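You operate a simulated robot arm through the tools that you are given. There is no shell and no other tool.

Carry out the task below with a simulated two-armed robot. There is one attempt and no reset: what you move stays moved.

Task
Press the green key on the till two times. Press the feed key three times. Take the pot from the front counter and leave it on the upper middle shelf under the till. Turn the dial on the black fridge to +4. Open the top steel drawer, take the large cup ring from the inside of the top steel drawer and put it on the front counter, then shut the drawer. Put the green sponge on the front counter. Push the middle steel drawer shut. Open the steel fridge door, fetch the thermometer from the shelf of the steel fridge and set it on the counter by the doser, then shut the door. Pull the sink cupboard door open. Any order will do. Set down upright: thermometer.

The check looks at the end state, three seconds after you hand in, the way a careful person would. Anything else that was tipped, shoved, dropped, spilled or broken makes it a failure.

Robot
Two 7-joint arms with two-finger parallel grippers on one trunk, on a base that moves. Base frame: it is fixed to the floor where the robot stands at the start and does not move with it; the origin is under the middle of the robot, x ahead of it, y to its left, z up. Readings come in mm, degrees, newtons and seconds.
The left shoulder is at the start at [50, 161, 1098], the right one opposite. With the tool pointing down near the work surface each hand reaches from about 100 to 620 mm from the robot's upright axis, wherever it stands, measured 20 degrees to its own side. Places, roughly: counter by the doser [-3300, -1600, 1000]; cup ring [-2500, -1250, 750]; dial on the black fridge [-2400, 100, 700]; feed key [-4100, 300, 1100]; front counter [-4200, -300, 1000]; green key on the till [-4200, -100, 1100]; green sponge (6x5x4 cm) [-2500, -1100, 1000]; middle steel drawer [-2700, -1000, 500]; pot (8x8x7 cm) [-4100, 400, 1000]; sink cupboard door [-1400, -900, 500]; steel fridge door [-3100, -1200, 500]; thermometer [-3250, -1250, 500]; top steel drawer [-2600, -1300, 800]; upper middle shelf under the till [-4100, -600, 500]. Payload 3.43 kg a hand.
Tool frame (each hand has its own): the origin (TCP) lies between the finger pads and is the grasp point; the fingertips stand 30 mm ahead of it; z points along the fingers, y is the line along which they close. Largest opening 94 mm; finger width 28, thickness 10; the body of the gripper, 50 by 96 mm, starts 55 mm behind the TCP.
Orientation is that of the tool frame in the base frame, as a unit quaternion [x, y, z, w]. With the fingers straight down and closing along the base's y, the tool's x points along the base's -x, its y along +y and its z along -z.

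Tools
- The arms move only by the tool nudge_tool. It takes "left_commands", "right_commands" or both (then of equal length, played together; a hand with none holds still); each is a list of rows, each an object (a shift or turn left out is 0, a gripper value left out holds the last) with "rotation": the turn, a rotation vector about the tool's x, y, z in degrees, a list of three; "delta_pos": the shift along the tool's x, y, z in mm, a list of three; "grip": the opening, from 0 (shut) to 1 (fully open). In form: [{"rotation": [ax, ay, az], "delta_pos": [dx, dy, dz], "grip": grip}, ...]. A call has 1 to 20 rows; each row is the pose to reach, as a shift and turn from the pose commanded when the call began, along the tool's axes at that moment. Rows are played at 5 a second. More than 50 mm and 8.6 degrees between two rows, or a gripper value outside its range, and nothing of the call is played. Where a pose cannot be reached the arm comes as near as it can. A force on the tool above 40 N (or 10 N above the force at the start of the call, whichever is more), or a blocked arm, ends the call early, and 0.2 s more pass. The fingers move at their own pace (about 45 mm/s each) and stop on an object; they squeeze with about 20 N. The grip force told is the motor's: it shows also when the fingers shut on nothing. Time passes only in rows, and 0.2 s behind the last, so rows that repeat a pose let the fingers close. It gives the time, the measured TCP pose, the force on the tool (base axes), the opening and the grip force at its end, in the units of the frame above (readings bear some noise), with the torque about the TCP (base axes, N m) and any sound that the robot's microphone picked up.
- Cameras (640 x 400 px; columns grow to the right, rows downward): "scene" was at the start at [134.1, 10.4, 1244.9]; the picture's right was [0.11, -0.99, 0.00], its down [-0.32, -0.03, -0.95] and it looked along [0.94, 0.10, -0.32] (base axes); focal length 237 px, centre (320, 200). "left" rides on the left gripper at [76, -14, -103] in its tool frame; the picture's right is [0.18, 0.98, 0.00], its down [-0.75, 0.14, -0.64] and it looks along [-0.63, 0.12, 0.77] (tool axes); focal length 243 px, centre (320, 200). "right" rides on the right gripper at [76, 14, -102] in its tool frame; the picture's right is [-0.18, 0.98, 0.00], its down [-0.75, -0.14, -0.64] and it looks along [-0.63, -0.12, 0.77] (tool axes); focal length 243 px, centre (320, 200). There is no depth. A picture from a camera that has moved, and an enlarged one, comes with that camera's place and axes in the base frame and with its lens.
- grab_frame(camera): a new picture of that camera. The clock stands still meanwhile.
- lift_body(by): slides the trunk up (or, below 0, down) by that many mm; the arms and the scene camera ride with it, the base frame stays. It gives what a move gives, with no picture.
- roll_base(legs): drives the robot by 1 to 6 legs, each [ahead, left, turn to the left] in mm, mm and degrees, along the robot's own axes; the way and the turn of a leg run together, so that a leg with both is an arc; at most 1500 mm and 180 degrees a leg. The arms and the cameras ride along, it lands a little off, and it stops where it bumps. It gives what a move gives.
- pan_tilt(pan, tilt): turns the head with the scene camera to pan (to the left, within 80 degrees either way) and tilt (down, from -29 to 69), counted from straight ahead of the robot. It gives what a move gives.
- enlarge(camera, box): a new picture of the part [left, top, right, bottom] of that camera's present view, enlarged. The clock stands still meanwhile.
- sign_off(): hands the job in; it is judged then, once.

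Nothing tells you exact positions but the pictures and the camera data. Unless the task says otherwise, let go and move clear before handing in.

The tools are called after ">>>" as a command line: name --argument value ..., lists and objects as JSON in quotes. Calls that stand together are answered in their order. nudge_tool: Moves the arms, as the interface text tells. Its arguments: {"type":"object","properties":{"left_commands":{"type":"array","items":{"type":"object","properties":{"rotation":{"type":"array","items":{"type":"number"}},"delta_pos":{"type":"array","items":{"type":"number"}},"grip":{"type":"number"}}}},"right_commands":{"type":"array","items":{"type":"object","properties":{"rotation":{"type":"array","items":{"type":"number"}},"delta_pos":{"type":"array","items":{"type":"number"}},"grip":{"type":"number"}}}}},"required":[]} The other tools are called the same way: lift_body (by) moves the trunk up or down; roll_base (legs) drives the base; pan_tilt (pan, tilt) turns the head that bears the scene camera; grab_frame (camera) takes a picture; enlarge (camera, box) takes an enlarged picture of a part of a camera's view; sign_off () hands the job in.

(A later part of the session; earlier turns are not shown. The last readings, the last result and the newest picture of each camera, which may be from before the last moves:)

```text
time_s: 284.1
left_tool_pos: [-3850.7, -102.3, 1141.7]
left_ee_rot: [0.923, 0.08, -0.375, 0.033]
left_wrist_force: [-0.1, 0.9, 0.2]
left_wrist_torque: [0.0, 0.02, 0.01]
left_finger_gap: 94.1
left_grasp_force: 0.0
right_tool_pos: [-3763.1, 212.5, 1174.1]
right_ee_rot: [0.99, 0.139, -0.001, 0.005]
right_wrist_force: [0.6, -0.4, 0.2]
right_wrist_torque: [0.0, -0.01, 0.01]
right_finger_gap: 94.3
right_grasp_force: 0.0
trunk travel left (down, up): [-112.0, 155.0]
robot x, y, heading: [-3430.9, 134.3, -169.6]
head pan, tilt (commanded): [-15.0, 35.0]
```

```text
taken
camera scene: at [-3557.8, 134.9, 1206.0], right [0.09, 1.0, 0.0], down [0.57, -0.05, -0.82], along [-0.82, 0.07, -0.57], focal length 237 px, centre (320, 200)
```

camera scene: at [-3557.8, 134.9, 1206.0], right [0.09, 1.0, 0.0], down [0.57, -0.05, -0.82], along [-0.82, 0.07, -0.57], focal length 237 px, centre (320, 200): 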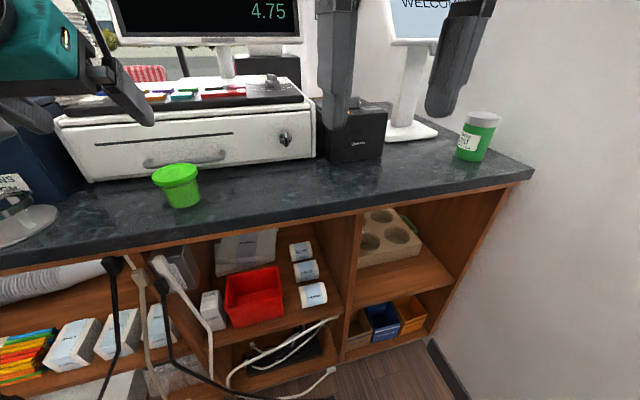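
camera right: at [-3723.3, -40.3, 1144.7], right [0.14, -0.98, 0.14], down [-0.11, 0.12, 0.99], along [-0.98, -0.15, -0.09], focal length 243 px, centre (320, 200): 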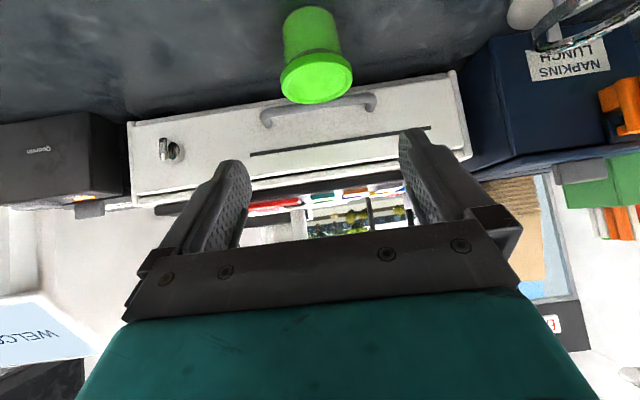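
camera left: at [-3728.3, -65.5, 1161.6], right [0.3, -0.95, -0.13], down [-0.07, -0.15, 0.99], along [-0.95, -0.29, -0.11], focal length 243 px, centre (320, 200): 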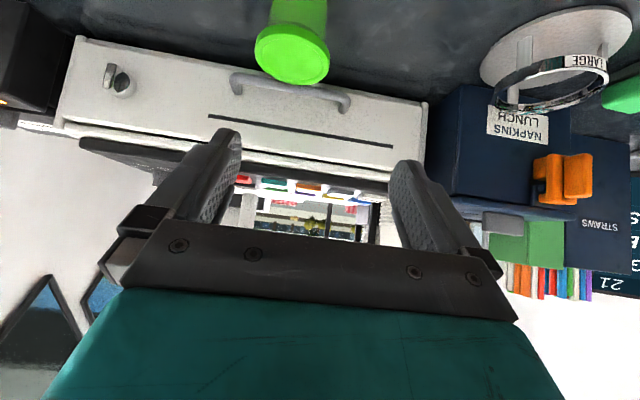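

Moving the left hand to the pre-grasp: pitch 57°, in line with the pot.

>>> nudge_tool --left_commands '[{"delta_pos": [9, -16, 28], "rotation": [0, 6, 0]}, {"delta_pos": [18.8, -31.9, 59.4], "rotation": [0, 11.2, 0]}, {"delta_pos": [18.8, -31.9, 59.4], "rotation": [0, 11.2, 0]}]'

>>> grab_frame --camera "left"

```text
time_s: 284.9
left_tool_pos: [-3882.6, -75.6, 1084.7]
left_ee_rot: [0.956, 0.083, -0.281, 0.026]
left_wrist_force: [-0.5, 0.9, -0.1]
left_wrist_torque: [0.02, 0.04, -0.04]
left_finger_gap: 93.9
left_grasp_force: 0.0
right_tool_pos: [-3764.0, 212.6, 1174.7]
right_ee_rot: [0.99, 0.139, -0.001, 0.005]
right_wrist_force: [0.9, 0.2, -0.3]
right_wrist_torque: [0.05, 0.01, 0.01]
right_finger_gap: 94.1
right_grasp_force: 0.1
trunk travel left (down, up): [-112.0, 155.0]
robot x, y, heading: [-3433.4, 139.1, -169.6]
head pan, tilt (commanded): [-15.0, 35.0]
```

```text
taken
camera left: at [-3766.9, -39.6, 1130.7], right [0.32, -0.94, -0.1], down [-0.26, -0.19, 0.95], along [-0.91, -0.28, -0.3], focal length 243 px, centre (320, 200)
```

left: 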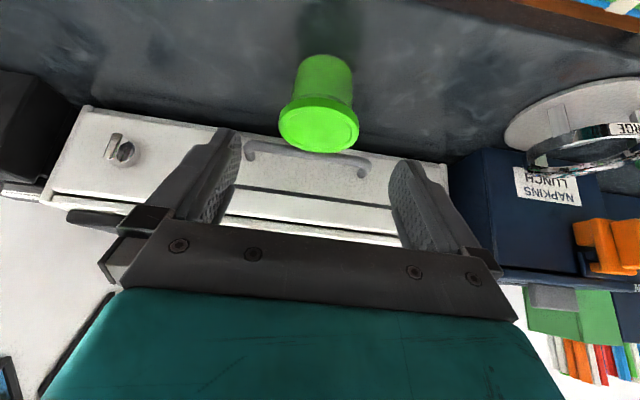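

Aligned with the pot. Advance and grip.

>>> nudge_tool --left_commands '[{"delta_pos": [0, 0, 30]}, {"delta_pos": [0, 0, 60]}, {"delta_pos": [0, 0, 88]}, {"delta_pos": [0, 0, 88]}]'

>>> grab_frame --camera "left"

>>> nudge_tool --left_commands '[{"grip": 0.9}, {"grip": 0.8}, {"grip": 0.7}, {"grip": 0.6}, {"grip": 0.6}]'

>>> grab_frame --camera "left"

```text
time_s: 285.9
left_tool_pos: [-3929.2, -84.8, 1010.4]
left_ee_rot: [0.955, 0.083, -0.282, 0.025]
left_wrist_force: [0.4, 0.0, -0.1]
left_wrist_torque: [0.02, 0.02, -0.01]
left_finger_gap: 94.1
left_grasp_force: 0.1
right_tool_pos: [-3762.7, 211.9, 1173.7]
right_ee_rot: [0.99, 0.14, -0.001, 0.006]
right_wrist_force: [0.1, -0.3, 0.7]
right_wrist_torque: [-0.01, -0.01, 0.03]
right_finger_gap: 94.2
right_grasp_force: 0.1
trunk travel left (down, up): [-112.0, 155.0]
robot x, y, heading: [-3428.8, 127.5, -169.8]
head pan, tilt (commanded): [-15.0, 35.0]
```

```text
taken
camera left: at [-3813.9, -48.6, 1055.8], right [0.32, -0.94, -0.1], down [-0.26, -0.19, 0.95], along [-0.91, -0.28, -0.3], focal length 243 px, centre (320, 200)
```

left: 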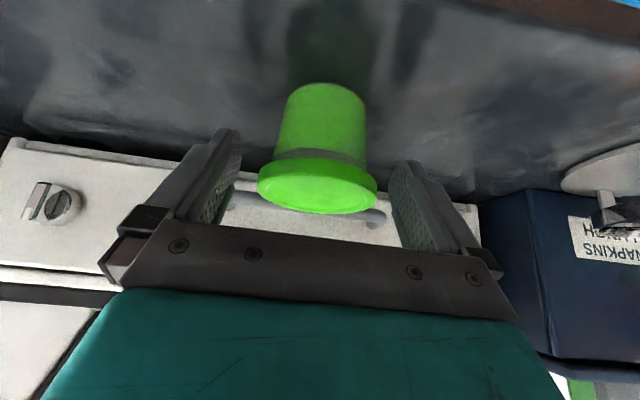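

```text
time_s: 287.1
left_tool_pos: [-3929.4, -83.6, 1012.3]
left_ee_rot: [0.955, 0.082, -0.283, 0.025]
left_wrist_force: [-1.7, 0.3, 0.2]
left_wrist_torque: [0.03, 0.01, -0.01]
left_finger_gap: 71.0
left_grasp_force: 19.6
right_tool_pos: [-3763.3, 212.9, 1174.7]
right_ee_rot: [0.99, 0.139, 0.0, 0.006]
right_wrist_force: [-0.5, -0.6, -0.3]
right_wrist_torque: [-0.04, 0.02, 0.01]
right_finger_gap: 94.1
right_grasp_force: 0.2
trunk travel left (down, up): [-112.0, 155.0]
robot x, y, heading: [-3429.6, 131.8, -169.8]
head pan, tilt (commanded): [-15.0, 35.0]
```

```text
taken
camera left: at [-3813.8, -48.6, 1056.0], right [0.32, -0.94, -0.1], down [-0.26, -0.19, 0.95], along [-0.91, -0.28, -0.3], focal length 243 px, centre (320, 200)
```

left: 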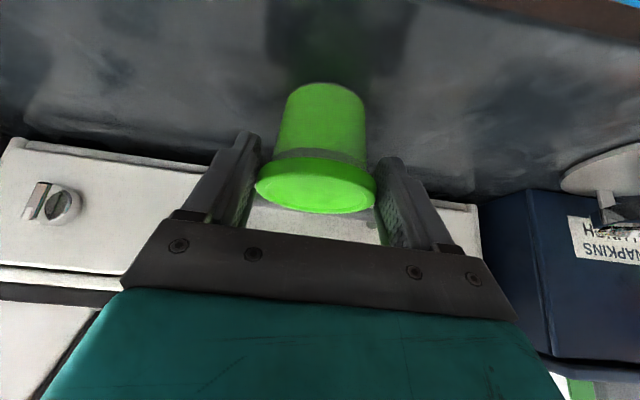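

Gripped again at 71 mm with the left hand. Lift, back out, and move left to the lane in front of the towels.

>>> nudge_tool --left_commands '[{"delta_pos": [-8, 0, -12]}, {"delta_pos": [-20, 0, -30]}, {"delta_pos": [-33, 0, -50]}, {"delta_pos": [-33, 0, -50]}]'

>>> roll_base --legs '[[-350, 0, 0], [0, 530, 0]]'

>>> lift_body --by -110

>>> grab_frame --camera "left"

>>> pan_tilt --pan 10 --tilt 35

>>> grab_frame --camera "scene"

```text
time_s: 288.1
left_tool_pos: [-3929.3, -82.9, 1073.2]
left_ee_rot: [0.955, 0.083, -0.282, 0.026]
left_wrist_force: [0.4, 0.6, -0.8]
left_wrist_torque: [0.01, 0.01, 0.02]
left_finger_gap: 71.0
left_grasp_force: 20.0
right_tool_pos: [-3764.2, 211.5, 1174.3]
right_ee_rot: [0.99, 0.139, -0.001, 0.005]
right_wrist_force: [0.0, -0.1, 0.0]
right_wrist_torque: [-0.01, 0.02, 0.02]
right_finger_gap: 94.0
right_grasp_force: 0.1
trunk travel left (down, up): [-112.0, 155.0]
robot x, y, heading: [-3431.6, 134.4, -170.0]
head pan, tilt (commanded): [-15.0, 35.0]
```

```text
time_s: 290.5
left_tool_pos: [-3592.4, -25.6, 1071.6]
left_ee_rot: [0.956, 0.078, -0.282, 0.024]
left_wrist_force: [1.0, 0.1, -1.0]
left_wrist_torque: [0.01, -0.02, -0.01]
left_finger_gap: 70.8
left_grasp_force: 20.1
right_tool_pos: [-3425.0, 268.8, 1174.1]
right_ee_rot: [0.991, 0.136, -0.001, 0.006]
right_wrist_force: [0.4, 0.7, 0.2]
right_wrist_torque: [0.0, -0.06, -0.01]
right_finger_gap: 94.1
right_grasp_force: 0.0
trunk travel left (down, up): [-112.0, 155.0]
robot x, y, heading: [-3094.6, 185.2, -170.2]
head pan, tilt (commanded): [-15.0, 35.0]
stopped in leg 2: the robot was blocked; the commanded pose is now the measured one
```

```text
time_s: 291.9
left_tool_pos: [-3593.0, -25.7, 963.0]
left_ee_rot: [0.956, 0.079, -0.282, 0.025]
left_wrist_force: [1.0, -0.1, -2.0]
left_wrist_torque: [0.0, 0.0, -0.03]
left_finger_gap: 71.0
left_grasp_force: 20.1
right_tool_pos: [-3424.3, 268.5, 1064.6]
right_ee_rot: [0.991, 0.137, -0.001, 0.006]
right_wrist_force: [0.1, 0.0, -0.4]
right_wrist_torque: [-0.02, 0.0, -0.01]
right_finger_gap: 94.1
right_grasp_force: 0.0
trunk travel left (down, up): [-2.0, 265.0]
robot x, y, heading: [-3089.5, 186.5, -170.2]
head pan, tilt (commanded): [-15.0, 35.0]
```

```text
taken
camera left: at [-3477.2, 8.2, 1006.8], right [0.31, -0.94, -0.1], down [-0.26, -0.18, 0.95], along [-0.91, -0.27, -0.3], focal length 243 px, centre (320, 200)
```

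left: 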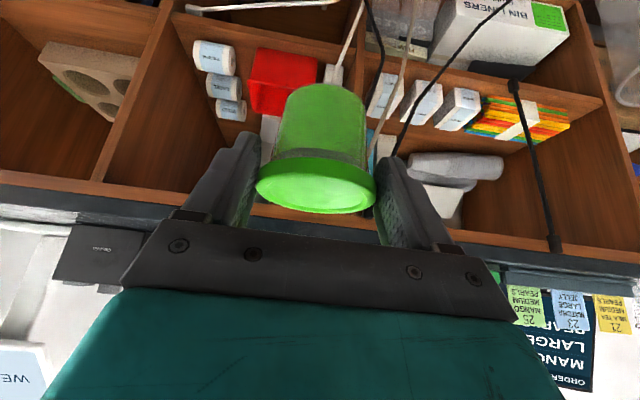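

```text
time_s: 292.8
left_tool_pos: [-3592.5, -26.3, 961.9]
left_ee_rot: [0.956, 0.079, -0.281, 0.024]
left_wrist_force: [-1.0, 0.1, -1.0]
left_wrist_torque: [0.01, -0.01, 0.0]
left_finger_gap: 71.0
left_grasp_force: 19.8
right_tool_pos: [-3423.6, 268.7, 1064.9]
right_ee_rot: [0.991, 0.136, 0.0, 0.005]
right_wrist_force: [0.4, 0.3, -0.4]
right_wrist_torque: [0.0, 0.01, -0.01]
right_finger_gap: 94.3
right_grasp_force: 0.1
trunk travel left (down, up): [-2.0, 265.0]
robot x, y, heading: [-3093.4, 190.0, -170.4]
head pan, tilt (commanded): [10.0, 35.0]
```

```text
taken
camera scene: at [-3215.2, 151.6, 1096.0], right [-0.34, 0.94, 0.0], down [0.54, 0.19, -0.82], along [-0.77, -0.27, -0.57], focal length 237 px, centre (320, 200)
```

scene: 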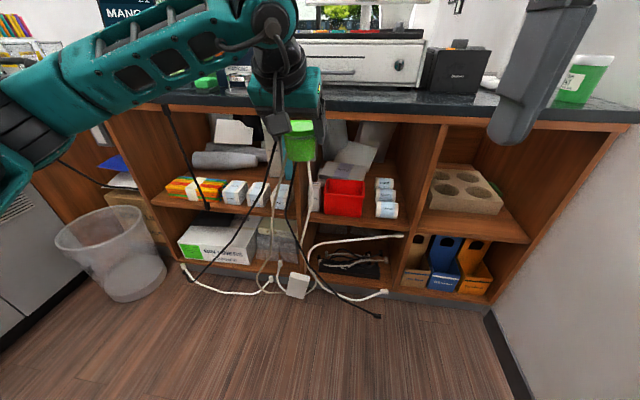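

The sideways move was blocked. I'll look around to see what the robot is touching before moving further.

>>> pan_tilt --pan -80 --tilt 45

>>> grab_frame --camera "scene"

>>> pan_tilt --pan 80 --tilt 45

>>> grab_frame --camera "scene"

```text
time_s: 294.5
left_tool_pos: [-3593.7, -25.5, 962.2]
left_ee_rot: [0.956, 0.08, -0.282, 0.025]
left_wrist_force: [-0.1, 0.3, -1.4]
left_wrist_torque: [-0.03, 0.01, 0.06]
left_finger_gap: 71.0
left_grasp_force: 19.7
right_tool_pos: [-3424.2, 267.6, 1065.9]
right_ee_rot: [0.991, 0.135, 0.0, 0.004]
right_wrist_force: [0.2, 0.0, -0.4]
right_wrist_torque: [-0.03, 0.0, 0.0]
right_finger_gap: 94.0
right_grasp_force: 0.1
trunk travel left (down, up): [-2.0, 265.0]
robot x, y, heading: [-3091.1, 190.6, -170.3]
head pan, tilt (commanded): [-80.0, 45.0]
```

```text
taken
camera scene: at [-3159.6, 257.7, 1081.2], right [0.94, 0.34, 0.0], down [0.24, -0.67, -0.71], along [-0.24, 0.67, -0.71], focal length 237 px, centre (320, 200)
```

scene: 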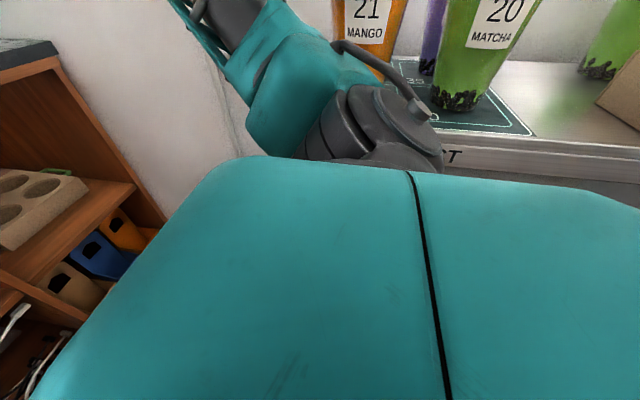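

```text
time_s: 296.9
left_tool_pos: [-3593.4, -25.7, 961.5]
left_ee_rot: [0.956, 0.079, -0.281, 0.025]
left_wrist_force: [-0.8, -0.9, -1.4]
left_wrist_torque: [0.01, -0.07, -0.01]
left_finger_gap: 71.1
left_grasp_force: 20.5
right_tool_pos: [-3423.4, 268.4, 1065.6]
right_ee_rot: [0.991, 0.135, -0.001, 0.005]
right_wrist_force: [-0.2, 0.4, 0.4]
right_wrist_torque: [0.01, -0.03, 0.0]
right_finger_gap: 94.2
right_grasp_force: 0.1
trunk travel left (down, up): [-2.0, 265.0]
robot x, y, heading: [-3093.7, 187.4, -170.4]
head pan, tilt (commanded): [80.0, 45.0]
```

```text
taken
camera scene: at [-3132.7, 99.8, 1081.1], right [-1.0, 0.01, 0.0], down [0.0, 0.71, -0.71], along [0.0, -0.71, -0.71], focal length 237 px, centre (320, 200)
```

scene: 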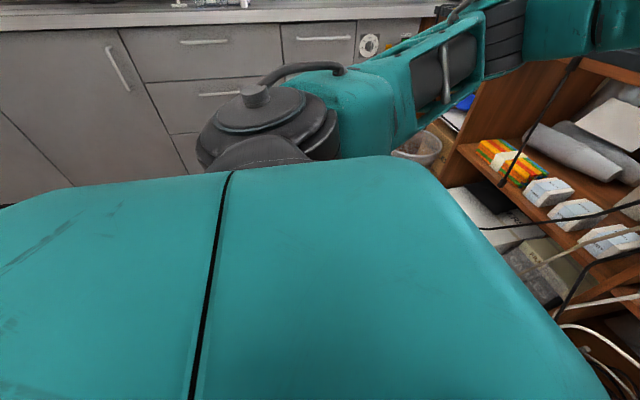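

On the right there's a collection counter with drinks close behind the shoulder; the base likely brushed its cabinet. I'll ease ahead 80 mm first, then move left.

>>> roll_base --legs '[[80, 20, 0]]'

>>> pan_tilt --pan -80 --tilt 30

>>> grab_frame --camera "scene"

```text
time_s: 298.0
left_tool_pos: [-3666.2, -60.1, 962.3]
left_ee_rot: [0.956, 0.078, -0.281, 0.025]
left_wrist_force: [0.4, -0.1, -2.0]
left_wrist_torque: [0.01, -0.04, 0.0]
left_finger_gap: 70.9
left_grasp_force: 20.4
right_tool_pos: [-3496.4, 234.6, 1064.7]
right_ee_rot: [0.991, 0.137, 0.0, 0.005]
right_wrist_force: [-0.2, 0.9, 0.1]
right_wrist_torque: [-0.01, 0.0, 0.01]
right_finger_gap: 93.8
right_grasp_force: 0.0
trunk travel left (down, up): [-2.0, 265.0]
robot x, y, heading: [-3167.3, 152.9, -170.6]
head pan, tilt (commanded): [80.0, 45.0]
```

```text
time_s: 300.4
left_tool_pos: [-3666.0, -59.2, 961.5]
left_ee_rot: [0.956, 0.08, -0.281, 0.026]
left_wrist_force: [0.4, 0.5, -0.3]
left_wrist_torque: [0.0, -0.04, -0.01]
left_finger_gap: 70.8
left_grasp_force: 19.9
right_tool_pos: [-3496.0, 234.9, 1064.8]
right_ee_rot: [0.991, 0.136, -0.001, 0.006]
right_wrist_force: [0.2, 0.5, 0.1]
right_wrist_torque: [-0.02, 0.01, 0.0]
right_finger_gap: 93.9
right_grasp_force: 0.2
trunk travel left (down, up): [-2.0, 265.0]
robot x, y, heading: [-3168.4, 153.2, -170.4]
head pan, tilt (commanded): [-80.0, 30.0]
```

```text
taken
camera scene: at [-3235.3, 233.4, 1103.8], right [0.94, 0.34, 0.0], down [0.17, -0.47, -0.87], along [-0.29, 0.82, -0.5], focal length 237 px, centre (320, 200)
```

scene: 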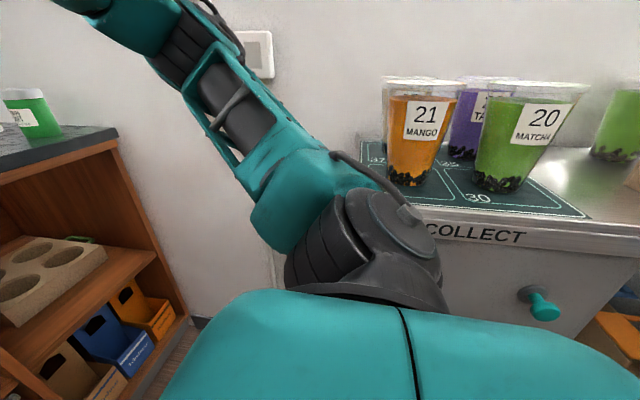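

The drinks on the collect counter are standing undisturbed. Now move left, in two steps.

>>> roll_base --legs '[[0, 250, 0], [0, 255, 0]]'

>>> pan_tilt --pan 10 --tilt 35

>>> grab_frame --camera "scene"

>>> grab_frame --camera "left"

```text
time_s: 305.8
left_tool_pos: [-3580.5, -563.6, 961.4]
left_ee_rot: [0.956, 0.079, -0.281, 0.025]
left_wrist_force: [0.4, 0.0, -1.1]
left_wrist_torque: [0.0, -0.03, -0.03]
left_finger_gap: 70.9
left_grasp_force: 20.0
right_tool_pos: [-3410.5, -270.0, 1064.6]
right_ee_rot: [0.991, 0.135, 0.0, 0.005]
right_wrist_force: [0.3, 0.5, -0.1]
right_wrist_torque: [0.04, 0.0, 0.01]
right_finger_gap: 94.0
right_grasp_force: 0.0
trunk travel left (down, up): [-2.0, 265.0]
robot x, y, heading: [-3079.1, -353.0, -170.7]
head pan, tilt (commanded): [-80.0, 30.0]
```

```text
time_s: 307.4
left_tool_pos: [-3579.6, -563.2, 960.9]
left_ee_rot: [0.956, 0.078, -0.282, 0.025]
left_wrist_force: [-0.3, -0.3, -0.5]
left_wrist_torque: [0.02, 0.0, 0.02]
left_finger_gap: 70.7
left_grasp_force: 20.5
right_tool_pos: [-3412.3, -269.2, 1064.4]
right_ee_rot: [0.991, 0.136, 0.001, 0.005]
right_wrist_force: [-0.5, -0.3, 0.5]
right_wrist_torque: [0.03, 0.0, 0.01]
right_finger_gap: 93.9
right_grasp_force: 0.0
trunk travel left (down, up): [-2.0, 265.0]
robot x, y, heading: [-3080.5, -350.4, -170.5]
head pan, tilt (commanded): [10.0, 35.0]
```

```text
taken
camera scene: at [-3201.4, -386.3, 1096.0], right [-0.33, 0.94, 0.0], down [0.54, 0.19, -0.82], along [-0.77, -0.27, -0.57], focal length 237 px, centre (320, 200)
```

scene: 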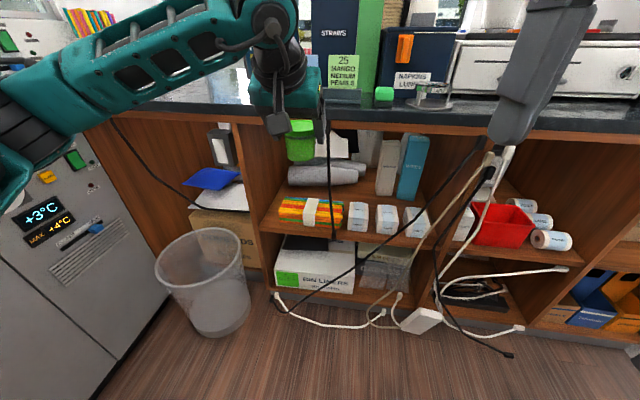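

```text
taken
camera left: at [-3463.7, -529.4, 1006.8], right [0.31, -0.94, -0.1], down [-0.26, -0.18, 0.95], along [-0.91, -0.27, -0.3], focal length 243 px, centre (320, 200)
```

left: 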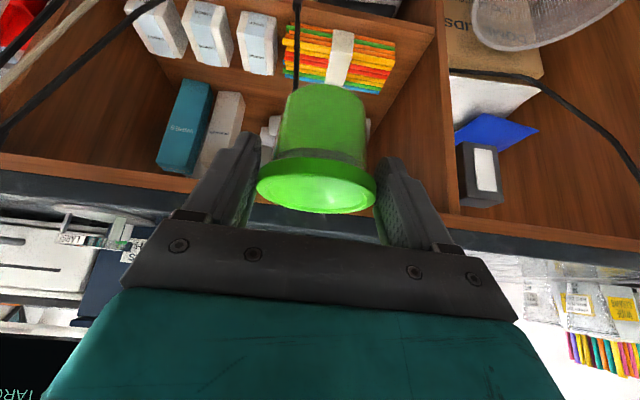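

Good: I'm centred on the middle bay. I'll zoom in from both cameras to fix towel height, cable and shelf positions.

>>> enlarge --camera "scene" --box '[240, 110, 450, 270]'

>>> enlarge --camera "left" --box '[130, 0, 470, 210]'

```text
2.50 times, centred on (345, 190) of scene
camera zoom: at [-3201.4, -386.3, 1096.0], right [-0.33, 0.94, 0.0], down [0.54, 0.19, -0.82], along [-0.77, -0.27, -0.57], focal length 593 px, centre (258, 225)
```

zoom: 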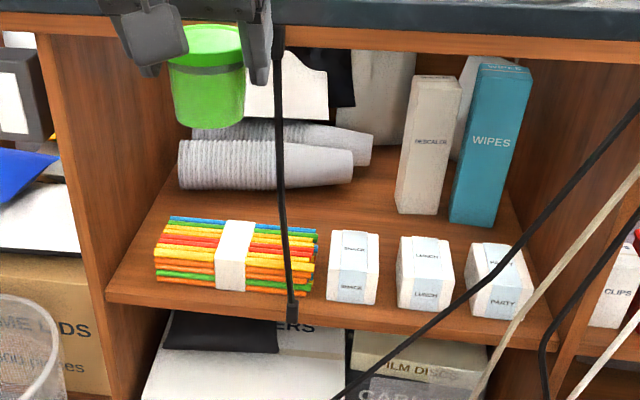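

```text
1.88 times, centred on (300, 105) of left
camera zoom: at [-3463.7, -529.4, 1006.8], right [0.31, -0.94, -0.1], down [-0.26, -0.18, 0.95], along [-0.91, -0.27, -0.3], focal length 457 px, centre (358, 379)
```

zoom: 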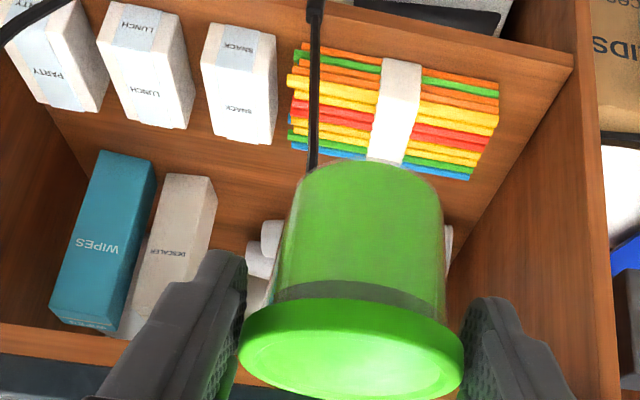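

Everything is clear now: straws bundle tops at z≈575, shelf at z≈510, cable at N≈97–122, rail underside ≈890. Plan: pass over the straws with the hand at ~47° pitch, then restore 57° while lowering behind them. First back off 100 mm and set the arm's outstretched pose.

>>> roll_base --legs '[[-100, 0, 0]]'

>>> nudge_tool --left_commands '[{"delta_pos": [4.6, 5.8, 42], "rotation": [0, -1, 0]}, {"delta_pos": [9.2, 11.6, 84], "rotation": [0, -2, 0]}, {"delta_pos": [13.8, 17.4, 126], "rotation": [0, -3, 0]}, {"delta_pos": [18.4, 23.2, 168], "rotation": [0, -5, 0]}, {"delta_pos": [23, 29, 210], "rotation": [0, -7, 0]}, {"delta_pos": [27.6, 34.8, 252], "rotation": [0, -9, 0]}, {"delta_pos": [32.2, 40.6, 294], "rotation": [0, -10, 0]}, {"delta_pos": [36.7, 46.3, 335.3], "rotation": [0, -10, 0]}, {"delta_pos": [36.7, 46.3, 335.3], "rotation": [0, -10, 0]}]'

>>> grab_frame --camera "scene"

>>> grab_frame --camera "left"

```text
time_s: 308.5
left_tool_pos: [-3484.6, -546.3, 962.0]
left_ee_rot: [0.956, 0.077, -0.283, 0.024]
left_wrist_force: [-0.5, -0.7, -1.2]
left_wrist_torque: [0.0, -0.02, 0.02]
left_finger_gap: 70.9
left_grasp_force: 20.0
right_tool_pos: [-3315.2, -254.2, 1063.3]
right_ee_rot: [0.991, 0.135, 0.0, 0.005]
right_wrist_force: [0.4, 1.2, -0.2]
right_wrist_torque: [-0.01, 0.0, -0.03]
right_finger_gap: 93.8
right_grasp_force: 0.1
trunk travel left (down, up): [-2.0, 265.0]
robot x, y, heading: [-2987.5, -336.7, -170.3]
head pan, tilt (commanded): [10.0, 35.0]
```

```text
time_s: 310.5
left_tool_pos: [-3625.3, -619.2, 660.9]
left_ee_rot: [0.928, 0.075, -0.364, 0.031]
left_wrist_force: [0.4, 0.3, -1.3]
left_wrist_torque: [-0.02, -0.03, 0.01]
left_finger_gap: 70.7
left_grasp_force: 19.7
right_tool_pos: [-3315.4, -253.4, 1065.1]
right_ee_rot: [0.991, 0.135, 0.0, 0.004]
right_wrist_force: [0.5, -0.2, 0.2]
right_wrist_torque: [-0.01, -0.02, 0.02]
right_finger_gap: 94.1
right_grasp_force: 0.0
trunk travel left (down, up): [-2.0, 265.0]
robot x, y, heading: [-2983.2, -334.3, -170.1]
head pan, tilt (commanded): [10.0, 35.0]
```

```text
taken
camera scene: at [-3106.7, -370.2, 1095.9], right [-0.33, 0.94, 0.0], down [0.54, 0.19, -0.82], along [-0.77, -0.27, -0.57], focal length 237 px, centre (320, 200)
```

scene: 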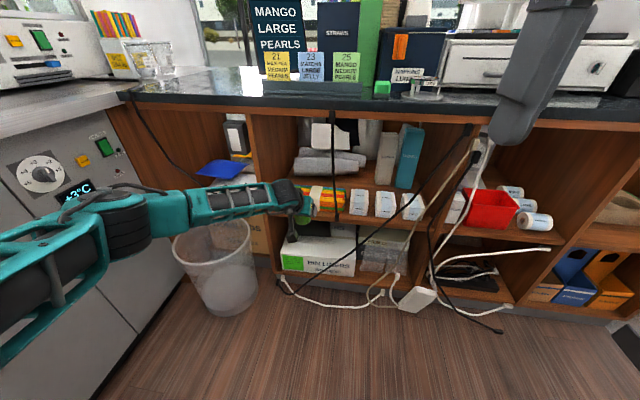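

```text
taken
camera left: at [-3502.7, -582.9, 684.9], right [0.29, -0.95, -0.12], down [-0.09, -0.16, 0.98], along [-0.95, -0.28, -0.13], focal length 243 px, centre (320, 200)
```

left: 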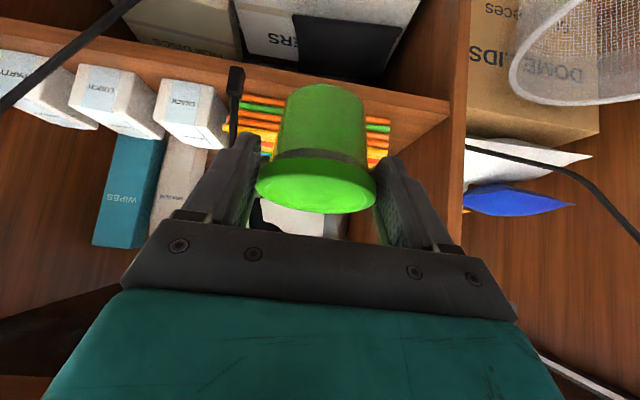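

The outstretched pose is reached with a low elbow. Pot bottom is ~595, above the straws. Driving straight in, in stages.

>>> roll_base --legs '[[170, 0, 0]]'

>>> grab_frame --camera "scene"

>>> grab_frame --camera "left"

```text
time_s: 312.0
left_tool_pos: [-3798.1, -647.4, 661.1]
left_ee_rot: [0.928, 0.075, -0.364, 0.031]
left_wrist_force: [0.6, -0.3, -2.5]
left_wrist_torque: [0.03, -0.01, -0.01]
left_finger_gap: 71.0
left_grasp_force: 20.0
right_tool_pos: [-3489.9, -282.4, 1064.8]
right_ee_rot: [0.991, 0.135, -0.001, 0.006]
right_wrist_force: [0.0, 0.7, 0.7]
right_wrist_torque: [-0.03, 0.03, -0.03]
right_finger_gap: 94.0
right_grasp_force: 0.1
trunk travel left (down, up): [-2.0, 265.0]
robot x, y, heading: [-3159.7, -363.7, -170.4]
head pan, tilt (commanded): [10.0, 35.0]
```

```text
taken
camera scene: at [-3280.8, -399.6, 1095.9], right [-0.33, 0.94, 0.0], down [0.54, 0.19, -0.82], along [-0.77, -0.27, -0.57], focal length 237 px, centre (320, 200)
```

scene: 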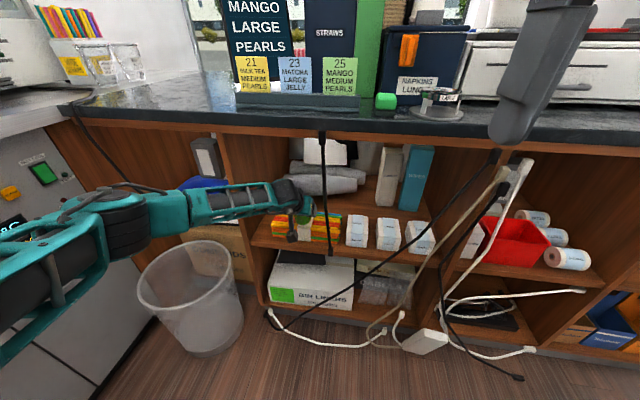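

```text
taken
camera left: at [-3676.5, -612.3, 685.4], right [0.29, -0.95, -0.12], down [-0.09, -0.16, 0.98], along [-0.95, -0.28, -0.13], focal length 243 px, centre (320, 200)
```

left: 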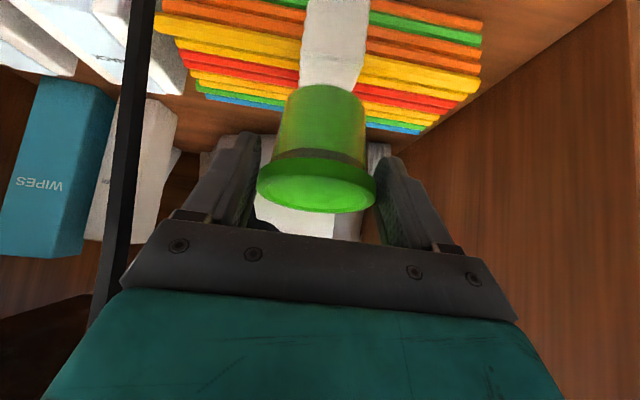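

All clear so far (cable well to the side). Continue another 100 mm.

>>> roll_base --legs '[[95, 0, 0]]'

>>> grab_frame --camera "scene"

>>> grab_frame --camera "left"

```text
time_s: 313.1
left_tool_pos: [-3888.0, -664.0, 662.1]
left_ee_rot: [0.928, 0.076, -0.364, 0.031]
left_wrist_force: [-0.2, 0.5, -1.5]
left_wrist_torque: [0.01, -0.06, -0.01]
left_finger_gap: 70.8
left_grasp_force: 19.8
right_tool_pos: [-3579.0, -299.0, 1063.7]
right_ee_rot: [0.991, 0.135, 0.001, 0.005]
right_wrist_force: [0.0, -0.2, 0.4]
right_wrist_torque: [0.02, -0.03, -0.01]
right_finger_gap: 93.8
right_grasp_force: 0.0
trunk travel left (down, up): [-2.0, 265.0]
robot x, y, heading: [-3251.8, -379.6, -170.1]
head pan, tilt (commanded): [10.0, 35.0]
```

```text
taken
camera scene: at [-3370.7, -415.0, 1095.9], right [-0.34, 0.94, 0.0], down [0.54, 0.19, -0.82], along [-0.77, -0.28, -0.57], focal length 237 px, centre (320, 200)
```

scene: 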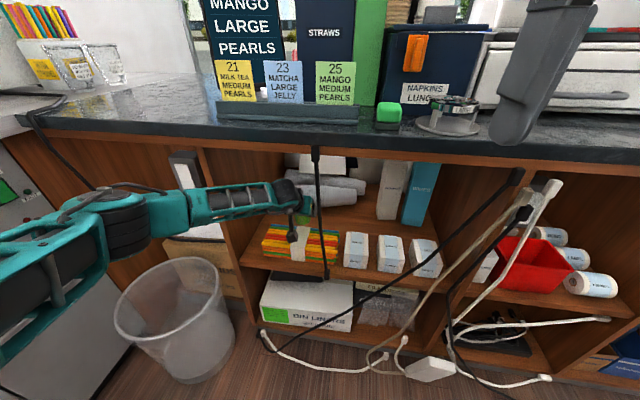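

```text
taken
camera left: at [-3766.0, -628.6, 685.3], right [0.3, -0.95, -0.12], down [-0.09, -0.16, 0.98], along [-0.95, -0.28, -0.13], focal length 243 px, centre (320, 200)
```

left: 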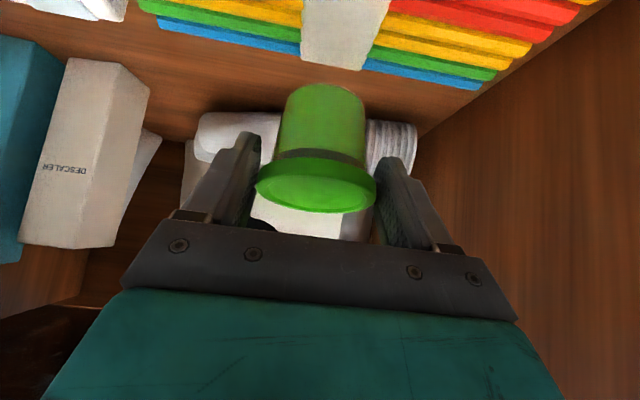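

Still clear. Final 78 mm in.

>>> roll_base --legs '[[78, 0, 0]]'

>>> grab_frame --camera "left"

>>> enlarge --camera "scene" --box '[180, 120, 420, 300]'

```text
time_s: 314.2
left_tool_pos: [-3963.8, -678.8, 662.3]
left_ee_rot: [0.928, 0.077, -0.364, 0.032]
left_wrist_force: [-0.5, -0.2, -2.2]
left_wrist_torque: [-0.02, 0.0, -0.03]
left_finger_gap: 70.8
left_grasp_force: 19.9
right_tool_pos: [-3657.1, -312.0, 1064.1]
right_ee_rot: [0.991, 0.136, -0.001, 0.006]
right_wrist_force: [-0.6, 0.8, 0.5]
right_wrist_torque: [0.0, -0.01, 0.0]
right_finger_gap: 93.7
right_grasp_force: 0.0
trunk travel left (down, up): [-2.0, 265.0]
robot x, y, heading: [-3325.7, -391.9, -170.1]
head pan, tilt (commanded): [10.0, 35.0]
```

```text
taken
camera left: at [-3842.3, -642.6, 685.3], right [0.3, -0.95, -0.12], down [-0.09, -0.16, 0.98], along [-0.95, -0.28, -0.13], focal length 243 px, centre (320, 200)
```

left: 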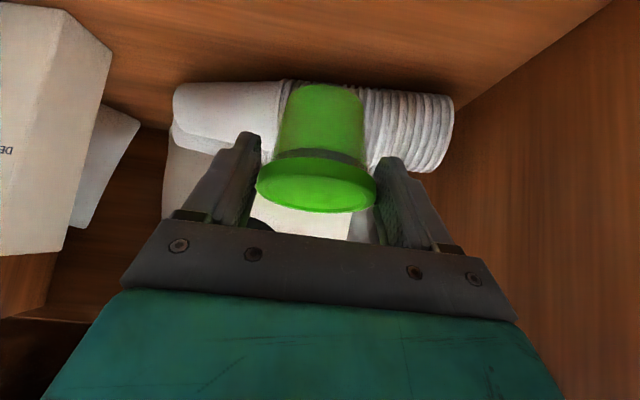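

```text
2.22 times, centred on (300, 210) of scene
camera zoom: at [-3447.4, -428.4, 1095.9], right [-0.34, 0.94, 0.0], down [0.54, 0.19, -0.82], along [-0.77, -0.28, -0.57], focal length 527 px, centre (364, 178)
```

zoom: 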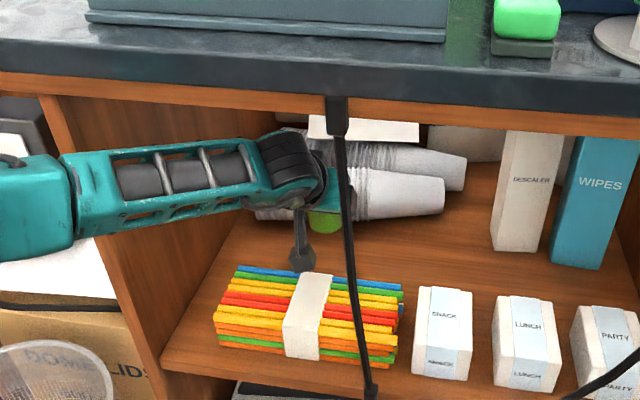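

In position behind the straws. Now restore the hand's pitch (pot upright) while lowering toward the shelf.

>>> nudge_tool --left_commands '[{"delta_pos": [8, 0, 9], "rotation": [0, 3, 0]}, {"delta_pos": [16, 0, 18], "rotation": [0, 6, 0]}, {"delta_pos": [26, 0, 28], "rotation": [0, 9.7, 0]}, {"delta_pos": [37, 0, 40], "rotation": [0, 9.7, 0]}, {"delta_pos": [47, 0, 51], "rotation": [0, 9.7, 0]}, {"delta_pos": [47, 0, 51], "rotation": [0, 9.7, 0]}]'

>>> grab_frame --camera "left"

>>> enlarge --camera "scene" --box '[180, 120, 420, 300]'

```text
time_s: 315.6
left_tool_pos: [-3965.0, -675.9, 592.7]
left_ee_rot: [0.955, 0.08, -0.284, 0.025]
left_wrist_force: [1.0, 0.1, -2.5]
left_wrist_torque: [0.0, -0.02, 0.03]
left_finger_gap: 70.8
left_grasp_force: 20.0
right_tool_pos: [-3656.5, -312.2, 1065.0]
right_ee_rot: [0.991, 0.137, -0.001, 0.005]
right_wrist_force: [-0.7, -0.5, -0.4]
right_wrist_torque: [0.02, 0.0, -0.02]
right_finger_gap: 93.8
right_grasp_force: 0.0
trunk travel left (down, up): [-2.0, 265.0]
robot x, y, heading: [-3324.8, -394.0, -170.1]
head pan, tilt (commanded): [10.0, 35.0]
```

```text
taken
camera left: at [-3848.0, -642.4, 637.2], right [0.32, -0.94, -0.1], down [-0.25, -0.18, 0.95], along [-0.91, -0.27, -0.3], focal length 243 px, centre (320, 200)
```

left: 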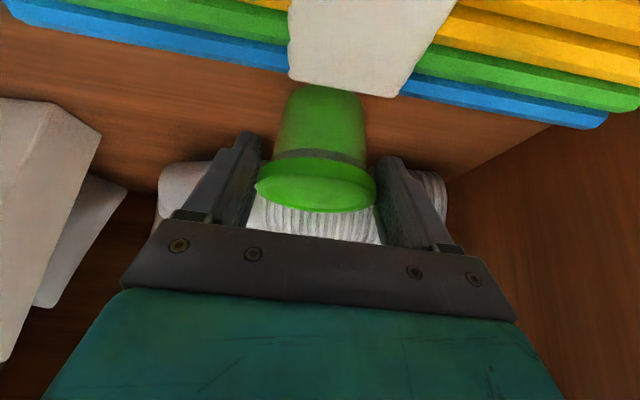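

```text
2.22 times, centred on (300, 210) of scene
camera zoom: at [-3447.3, -428.4, 1096.0], right [-0.34, 0.94, 0.0], down [0.54, 0.19, -0.82], along [-0.77, -0.28, -0.57], focal length 527 px, centre (364, 178)
```

zoom: 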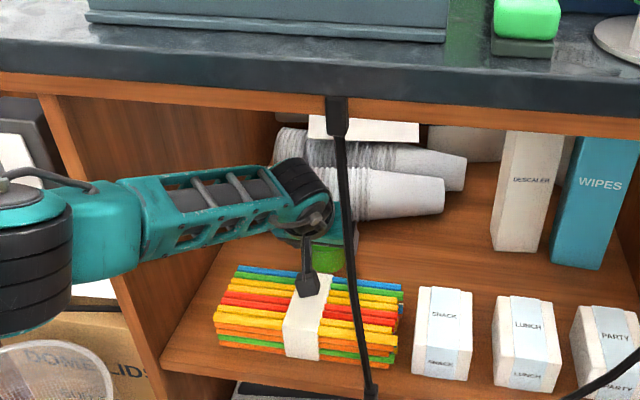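

Upright and ~20 mm above the shelf, with a gap to the straws. Lower the rest in small steps, watching force.

>>> nudge_tool --left_commands '[{"delta_pos": [3.3, 0, 5]}, {"delta_pos": [6.5, 0, 10]}, {"delta_pos": [6.5, 0, 10]}]'

>>> nudge_tool --left_commands '[{"delta_pos": [1.6, 0, 2.5]}, {"delta_pos": [1.6, 0, 2.5]}]'

>>> nudge_tool --left_commands '[{"delta_pos": [1.6, 0, 2.5]}, {"delta_pos": [1.6, 0, 2.5]}]'

>>> enlarge --camera "scene" --box '[220, 160, 380, 300]'

```text
time_s: 316.4
left_tool_pos: [-3965.2, -677.9, 581.5]
left_ee_rot: [0.955, 0.08, -0.284, 0.025]
left_wrist_force: [0.2, -0.6, -1.6]
left_wrist_torque: [-0.03, 0.01, 0.03]
left_finger_gap: 71.1
left_grasp_force: 19.8
right_tool_pos: [-3656.7, -311.0, 1064.9]
right_ee_rot: [0.991, 0.136, -0.002, 0.006]
right_wrist_force: [-0.4, -0.2, -0.1]
right_wrist_torque: [-0.03, -0.01, -0.02]
right_finger_gap: 93.9
right_grasp_force: 0.1
trunk travel left (down, up): [-2.0, 265.0]
robot x, y, heading: [-3326.9, -393.1, -170.2]
head pan, tilt (commanded): [10.0, 35.0]
```

```text
time_s: 317.0
left_tool_pos: [-3963.9, -678.3, 578.0]
left_ee_rot: [0.955, 0.08, -0.284, 0.025]
left_wrist_force: [0.7, -0.5, -1.5]
left_wrist_torque: [-0.03, 0.03, 0.02]
left_finger_gap: 70.7
left_grasp_force: 20.4
right_tool_pos: [-3657.3, -310.9, 1064.8]
right_ee_rot: [0.991, 0.136, 0.0, 0.004]
right_wrist_force: [0.5, -0.1, 0.4]
right_wrist_torque: [0.0, -0.03, 0.03]
right_finger_gap: 94.0
right_grasp_force: 0.1
trunk travel left (down, up): [-2.0, 265.0]
robot x, y, heading: [-3327.0, -391.8, -170.1]
head pan, tilt (commanded): [10.0, 35.0]
```

```text
time_s: 317.6
left_tool_pos: [-3964.1, -677.9, 574.3]
left_ee_rot: [0.955, 0.08, -0.283, 0.026]
left_wrist_force: [0.1, -0.6, -1.7]
left_wrist_torque: [-0.03, -0.03, 0.01]
left_finger_gap: 70.7
left_grasp_force: 20.0
right_tool_pos: [-3655.9, -312.3, 1063.2]
right_ee_rot: [0.991, 0.136, -0.001, 0.005]
right_wrist_force: [0.7, 0.8, -1.1]
right_wrist_torque: [0.01, 0.03, 0.0]
right_finger_gap: 93.9
right_grasp_force: 0.0
trunk travel left (down, up): [-2.0, 265.0]
robot x, y, heading: [-3328.8, -392.1, -170.2]
head pan, tilt (commanded): [10.0, 35.0]
```

```text
2.86 times, centred on (300, 230) of scene
camera zoom: at [-3447.3, -428.4, 1096.0], right [-0.34, 0.94, 0.0], down [0.54, 0.19, -0.82], along [-0.77, -0.28, -0.57], focal length 678 px, centre (377, 114)
```

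zoom: 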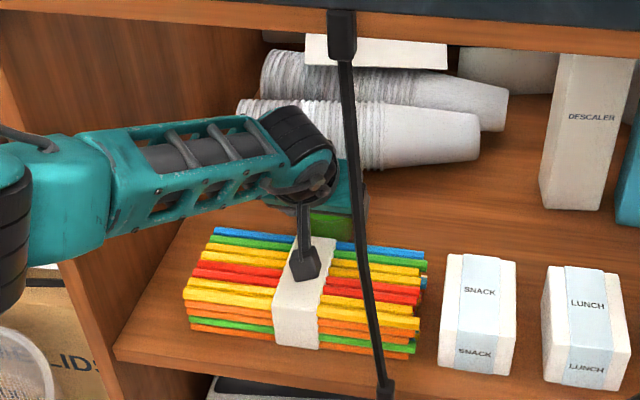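

No contact yet at ~511. I'll continue in 2–3 mm steps and watch.

>>> nudge_tool --left_commands '[{"delta_pos": [1.4, 0, 2.1]}, {"delta_pos": [1.4, 0, 2.1]}]'

>>> nudge_tool --left_commands '[{"delta_pos": [1.4, 0, 2.1]}, {"delta_pos": [1.4, 0, 2.1]}]'

>>> grab_frame --camera "left"

```text
time_s: 318.2
left_tool_pos: [-3964.5, -678.6, 570.6]
left_ee_rot: [0.955, 0.08, -0.284, 0.025]
left_wrist_force: [-0.5, -0.6, -0.9]
left_wrist_torque: [-0.06, 0.01, 0.02]
left_finger_gap: 70.9
left_grasp_force: 20.0
right_tool_pos: [-3656.2, -313.0, 1064.6]
right_ee_rot: [0.991, 0.137, -0.001, 0.005]
right_wrist_force: [-0.2, -0.4, -0.2]
right_wrist_torque: [-0.02, 0.0, 0.03]
right_finger_gap: 94.0
right_grasp_force: 0.0
trunk travel left (down, up): [-2.0, 265.0]
robot x, y, heading: [-3326.0, -393.7, -169.9]
head pan, tilt (commanded): [10.0, 35.0]
```

```text
time_s: 318.8
left_tool_pos: [-3964.5, -676.8, 569.8]
left_ee_rot: [0.955, 0.079, -0.284, 0.025]
left_wrist_force: [0.4, -0.2, -1.5]
left_wrist_torque: [0.0, 0.02, -0.04]
left_finger_gap: 70.8
left_grasp_force: 19.8
right_tool_pos: [-3656.9, -311.9, 1063.9]
right_ee_rot: [0.991, 0.137, -0.001, 0.005]
right_wrist_force: [0.4, -0.7, 1.0]
right_wrist_torque: [-0.02, -0.01, -0.04]
right_finger_gap: 94.2
right_grasp_force: 0.0
trunk travel left (down, up): [-2.0, 265.0]
robot x, y, heading: [-3326.4, -393.0, -170.5]
head pan, tilt (commanded): [10.0, 35.0]
```

```text
taken
camera left: at [-3848.4, -643.2, 613.8], right [0.32, -0.94, -0.1], down [-0.25, -0.18, 0.95], along [-0.91, -0.28, -0.3], focal length 243 px, centre (320, 200)
```

left: 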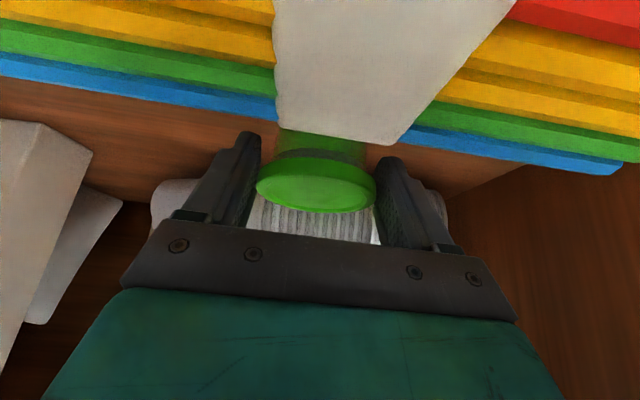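

Very close. Two more 2 mm steps, watching the force.

>>> nudge_tool --left_commands '[{"delta_pos": [1.1, 0, 1.7]}, {"delta_pos": [1.1, 0, 1.7]}]'

>>> nudge_tool --left_commands '[{"delta_pos": [1.1, 0, 1.7]}, {"delta_pos": [1.1, 0, 1.7]}]'

>>> enlarge --camera "scene" --box '[240, 180, 360, 280]'

```text
time_s: 319.4
left_tool_pos: [-3965.0, -677.3, 566.7]
left_ee_rot: [0.955, 0.081, -0.284, 0.026]
left_wrist_force: [1.2, 0.2, -2.1]
left_wrist_torque: [-0.01, -0.02, -0.02]
left_finger_gap: 70.9
left_grasp_force: 19.9
right_tool_pos: [-3657.9, -312.2, 1063.0]
right_ee_rot: [0.991, 0.137, -0.001, 0.005]
right_wrist_force: [0.9, -0.4, 0.8]
right_wrist_torque: [-0.01, 0.01, 0.01]
right_finger_gap: 94.2
right_grasp_force: 0.0
trunk travel left (down, up): [-2.0, 265.0]
robot x, y, heading: [-3326.7, -390.8, -170.2]
head pan, tilt (commanded): [10.0, 35.0]
```

```text
time_s: 320.0
left_tool_pos: [-3964.0, -676.4, 565.9]
left_ee_rot: [0.955, 0.08, -0.284, 0.025]
left_wrist_force: [-0.2, -0.1, -1.7]
left_wrist_torque: [-0.02, -0.02, -0.02]
left_finger_gap: 70.9
left_grasp_force: 20.1
right_tool_pos: [-3656.9, -311.9, 1064.4]
right_ee_rot: [0.991, 0.136, 0.0, 0.005]
right_wrist_force: [0.0, -0.6, 0.7]
right_wrist_torque: [0.0, 0.0, 0.0]
right_finger_gap: 94.1
right_grasp_force: 0.0
trunk travel left (down, up): [-2.0, 265.0]
robot x, y, heading: [-3328.0, -394.4, -169.9]
head pan, tilt (commanded): [10.0, 35.0]
```

```text
4.00 times, centred on (300, 230) of scene
camera zoom: at [-3447.3, -428.4, 1096.0], right [-0.34, 0.94, 0.0], down [0.54, 0.19, -0.82], along [-0.77, -0.28, -0.57], focal length 949 px, centre (400, 80)
```

zoom: 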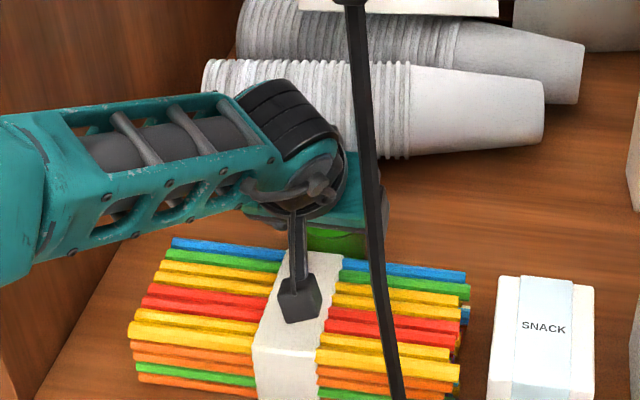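

Still free. Continue by 2 mm steps.

>>> nudge_tool --left_commands '[{"delta_pos": [1.1, 0, 1.7]}, {"delta_pos": [1.1, 0, 1.7]}]'

>>> nudge_tool --left_commands '[{"delta_pos": [1.1, 0, 1.7]}, {"delta_pos": [1.1, 0, 1.7]}]'

>>> grab_frame --camera "left"

```text
time_s: 320.6
left_tool_pos: [-3964.9, -679.0, 564.0]
left_ee_rot: [0.955, 0.079, -0.284, 0.025]
left_wrist_force: [0.3, 0.9, -1.7]
left_wrist_torque: [0.02, -0.01, -0.01]
left_finger_gap: 70.8
left_grasp_force: 20.2
right_tool_pos: [-3657.0, -312.5, 1064.2]
right_ee_rot: [0.991, 0.136, -0.001, 0.005]
right_wrist_force: [-0.3, 0.4, 0.0]
right_wrist_torque: [0.04, 0.01, 0.0]
right_finger_gap: 94.0
right_grasp_force: 0.0
trunk travel left (down, up): [-2.0, 265.0]
robot x, y, heading: [-3324.8, -389.8, -170.3]
head pan, tilt (commanded): [10.0, 35.0]
```

```text
time_s: 321.2
left_tool_pos: [-3964.7, -677.6, 562.1]
left_ee_rot: [0.955, 0.079, -0.284, 0.025]
left_wrist_force: [-0.6, 0.1, 0.6]
left_wrist_torque: [-0.03, -0.07, 0.02]
left_finger_gap: 71.0
left_grasp_force: 19.3
right_tool_pos: [-3656.8, -312.4, 1064.4]
right_ee_rot: [0.991, 0.137, -0.001, 0.005]
right_wrist_force: [-0.1, -0.2, 0.1]
right_wrist_torque: [-0.01, 0.01, -0.01]
right_finger_gap: 94.0
right_grasp_force: 0.1
trunk travel left (down, up): [-2.0, 265.0]
robot x, y, heading: [-3326.6, -395.4, -170.1]
head pan, tilt (commanded): [10.0, 35.0]
```

```text
taken
camera left: at [-3848.8, -643.9, 605.8], right [0.32, -0.94, -0.1], down [-0.25, -0.18, 0.95], along [-0.91, -0.28, -0.3], focal length 243 px, centre (320, 200)
```

left: 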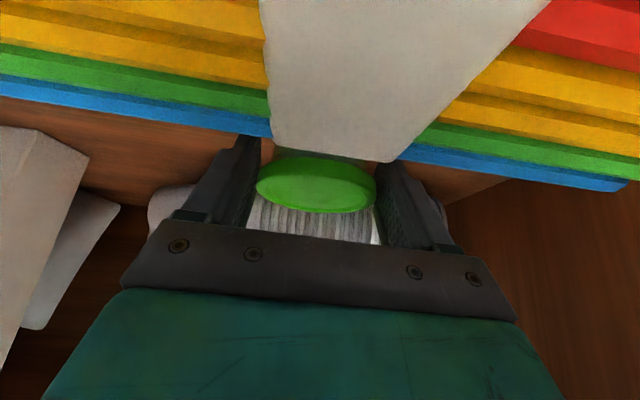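

Contact at the pot (force shift without torque, so not the camera stalk). One more millimetre to confirm.

>>> nudge_tool --left_commands '[{"delta_pos": [0.8, 0, 1.2]}, {"delta_pos": [0.8, 0, 1.2]}]'

```text
time_s: 321.8
left_tool_pos: [-3965.2, -677.9, 562.2]
left_ee_rot: [0.955, 0.08, -0.284, 0.025]
left_wrist_force: [1.8, 0.9, 6.6]
left_wrist_torque: [-0.01, -0.18, 0.02]
left_finger_gap: 71.3
left_grasp_force: 20.2
right_tool_pos: [-3656.6, -312.6, 1064.9]
right_ee_rot: [0.991, 0.137, -0.001, 0.005]
right_wrist_force: [0.0, 0.3, 0.0]
right_wrist_torque: [-0.01, -0.01, -0.03]
right_finger_gap: 94.0
right_grasp_force: 0.0
trunk travel left (down, up): [-2.0, 265.0]
robot x, y, heading: [-3323.2, -386.8, -170.3]
head pan, tilt (commanded): [10.0, 35.0]
```

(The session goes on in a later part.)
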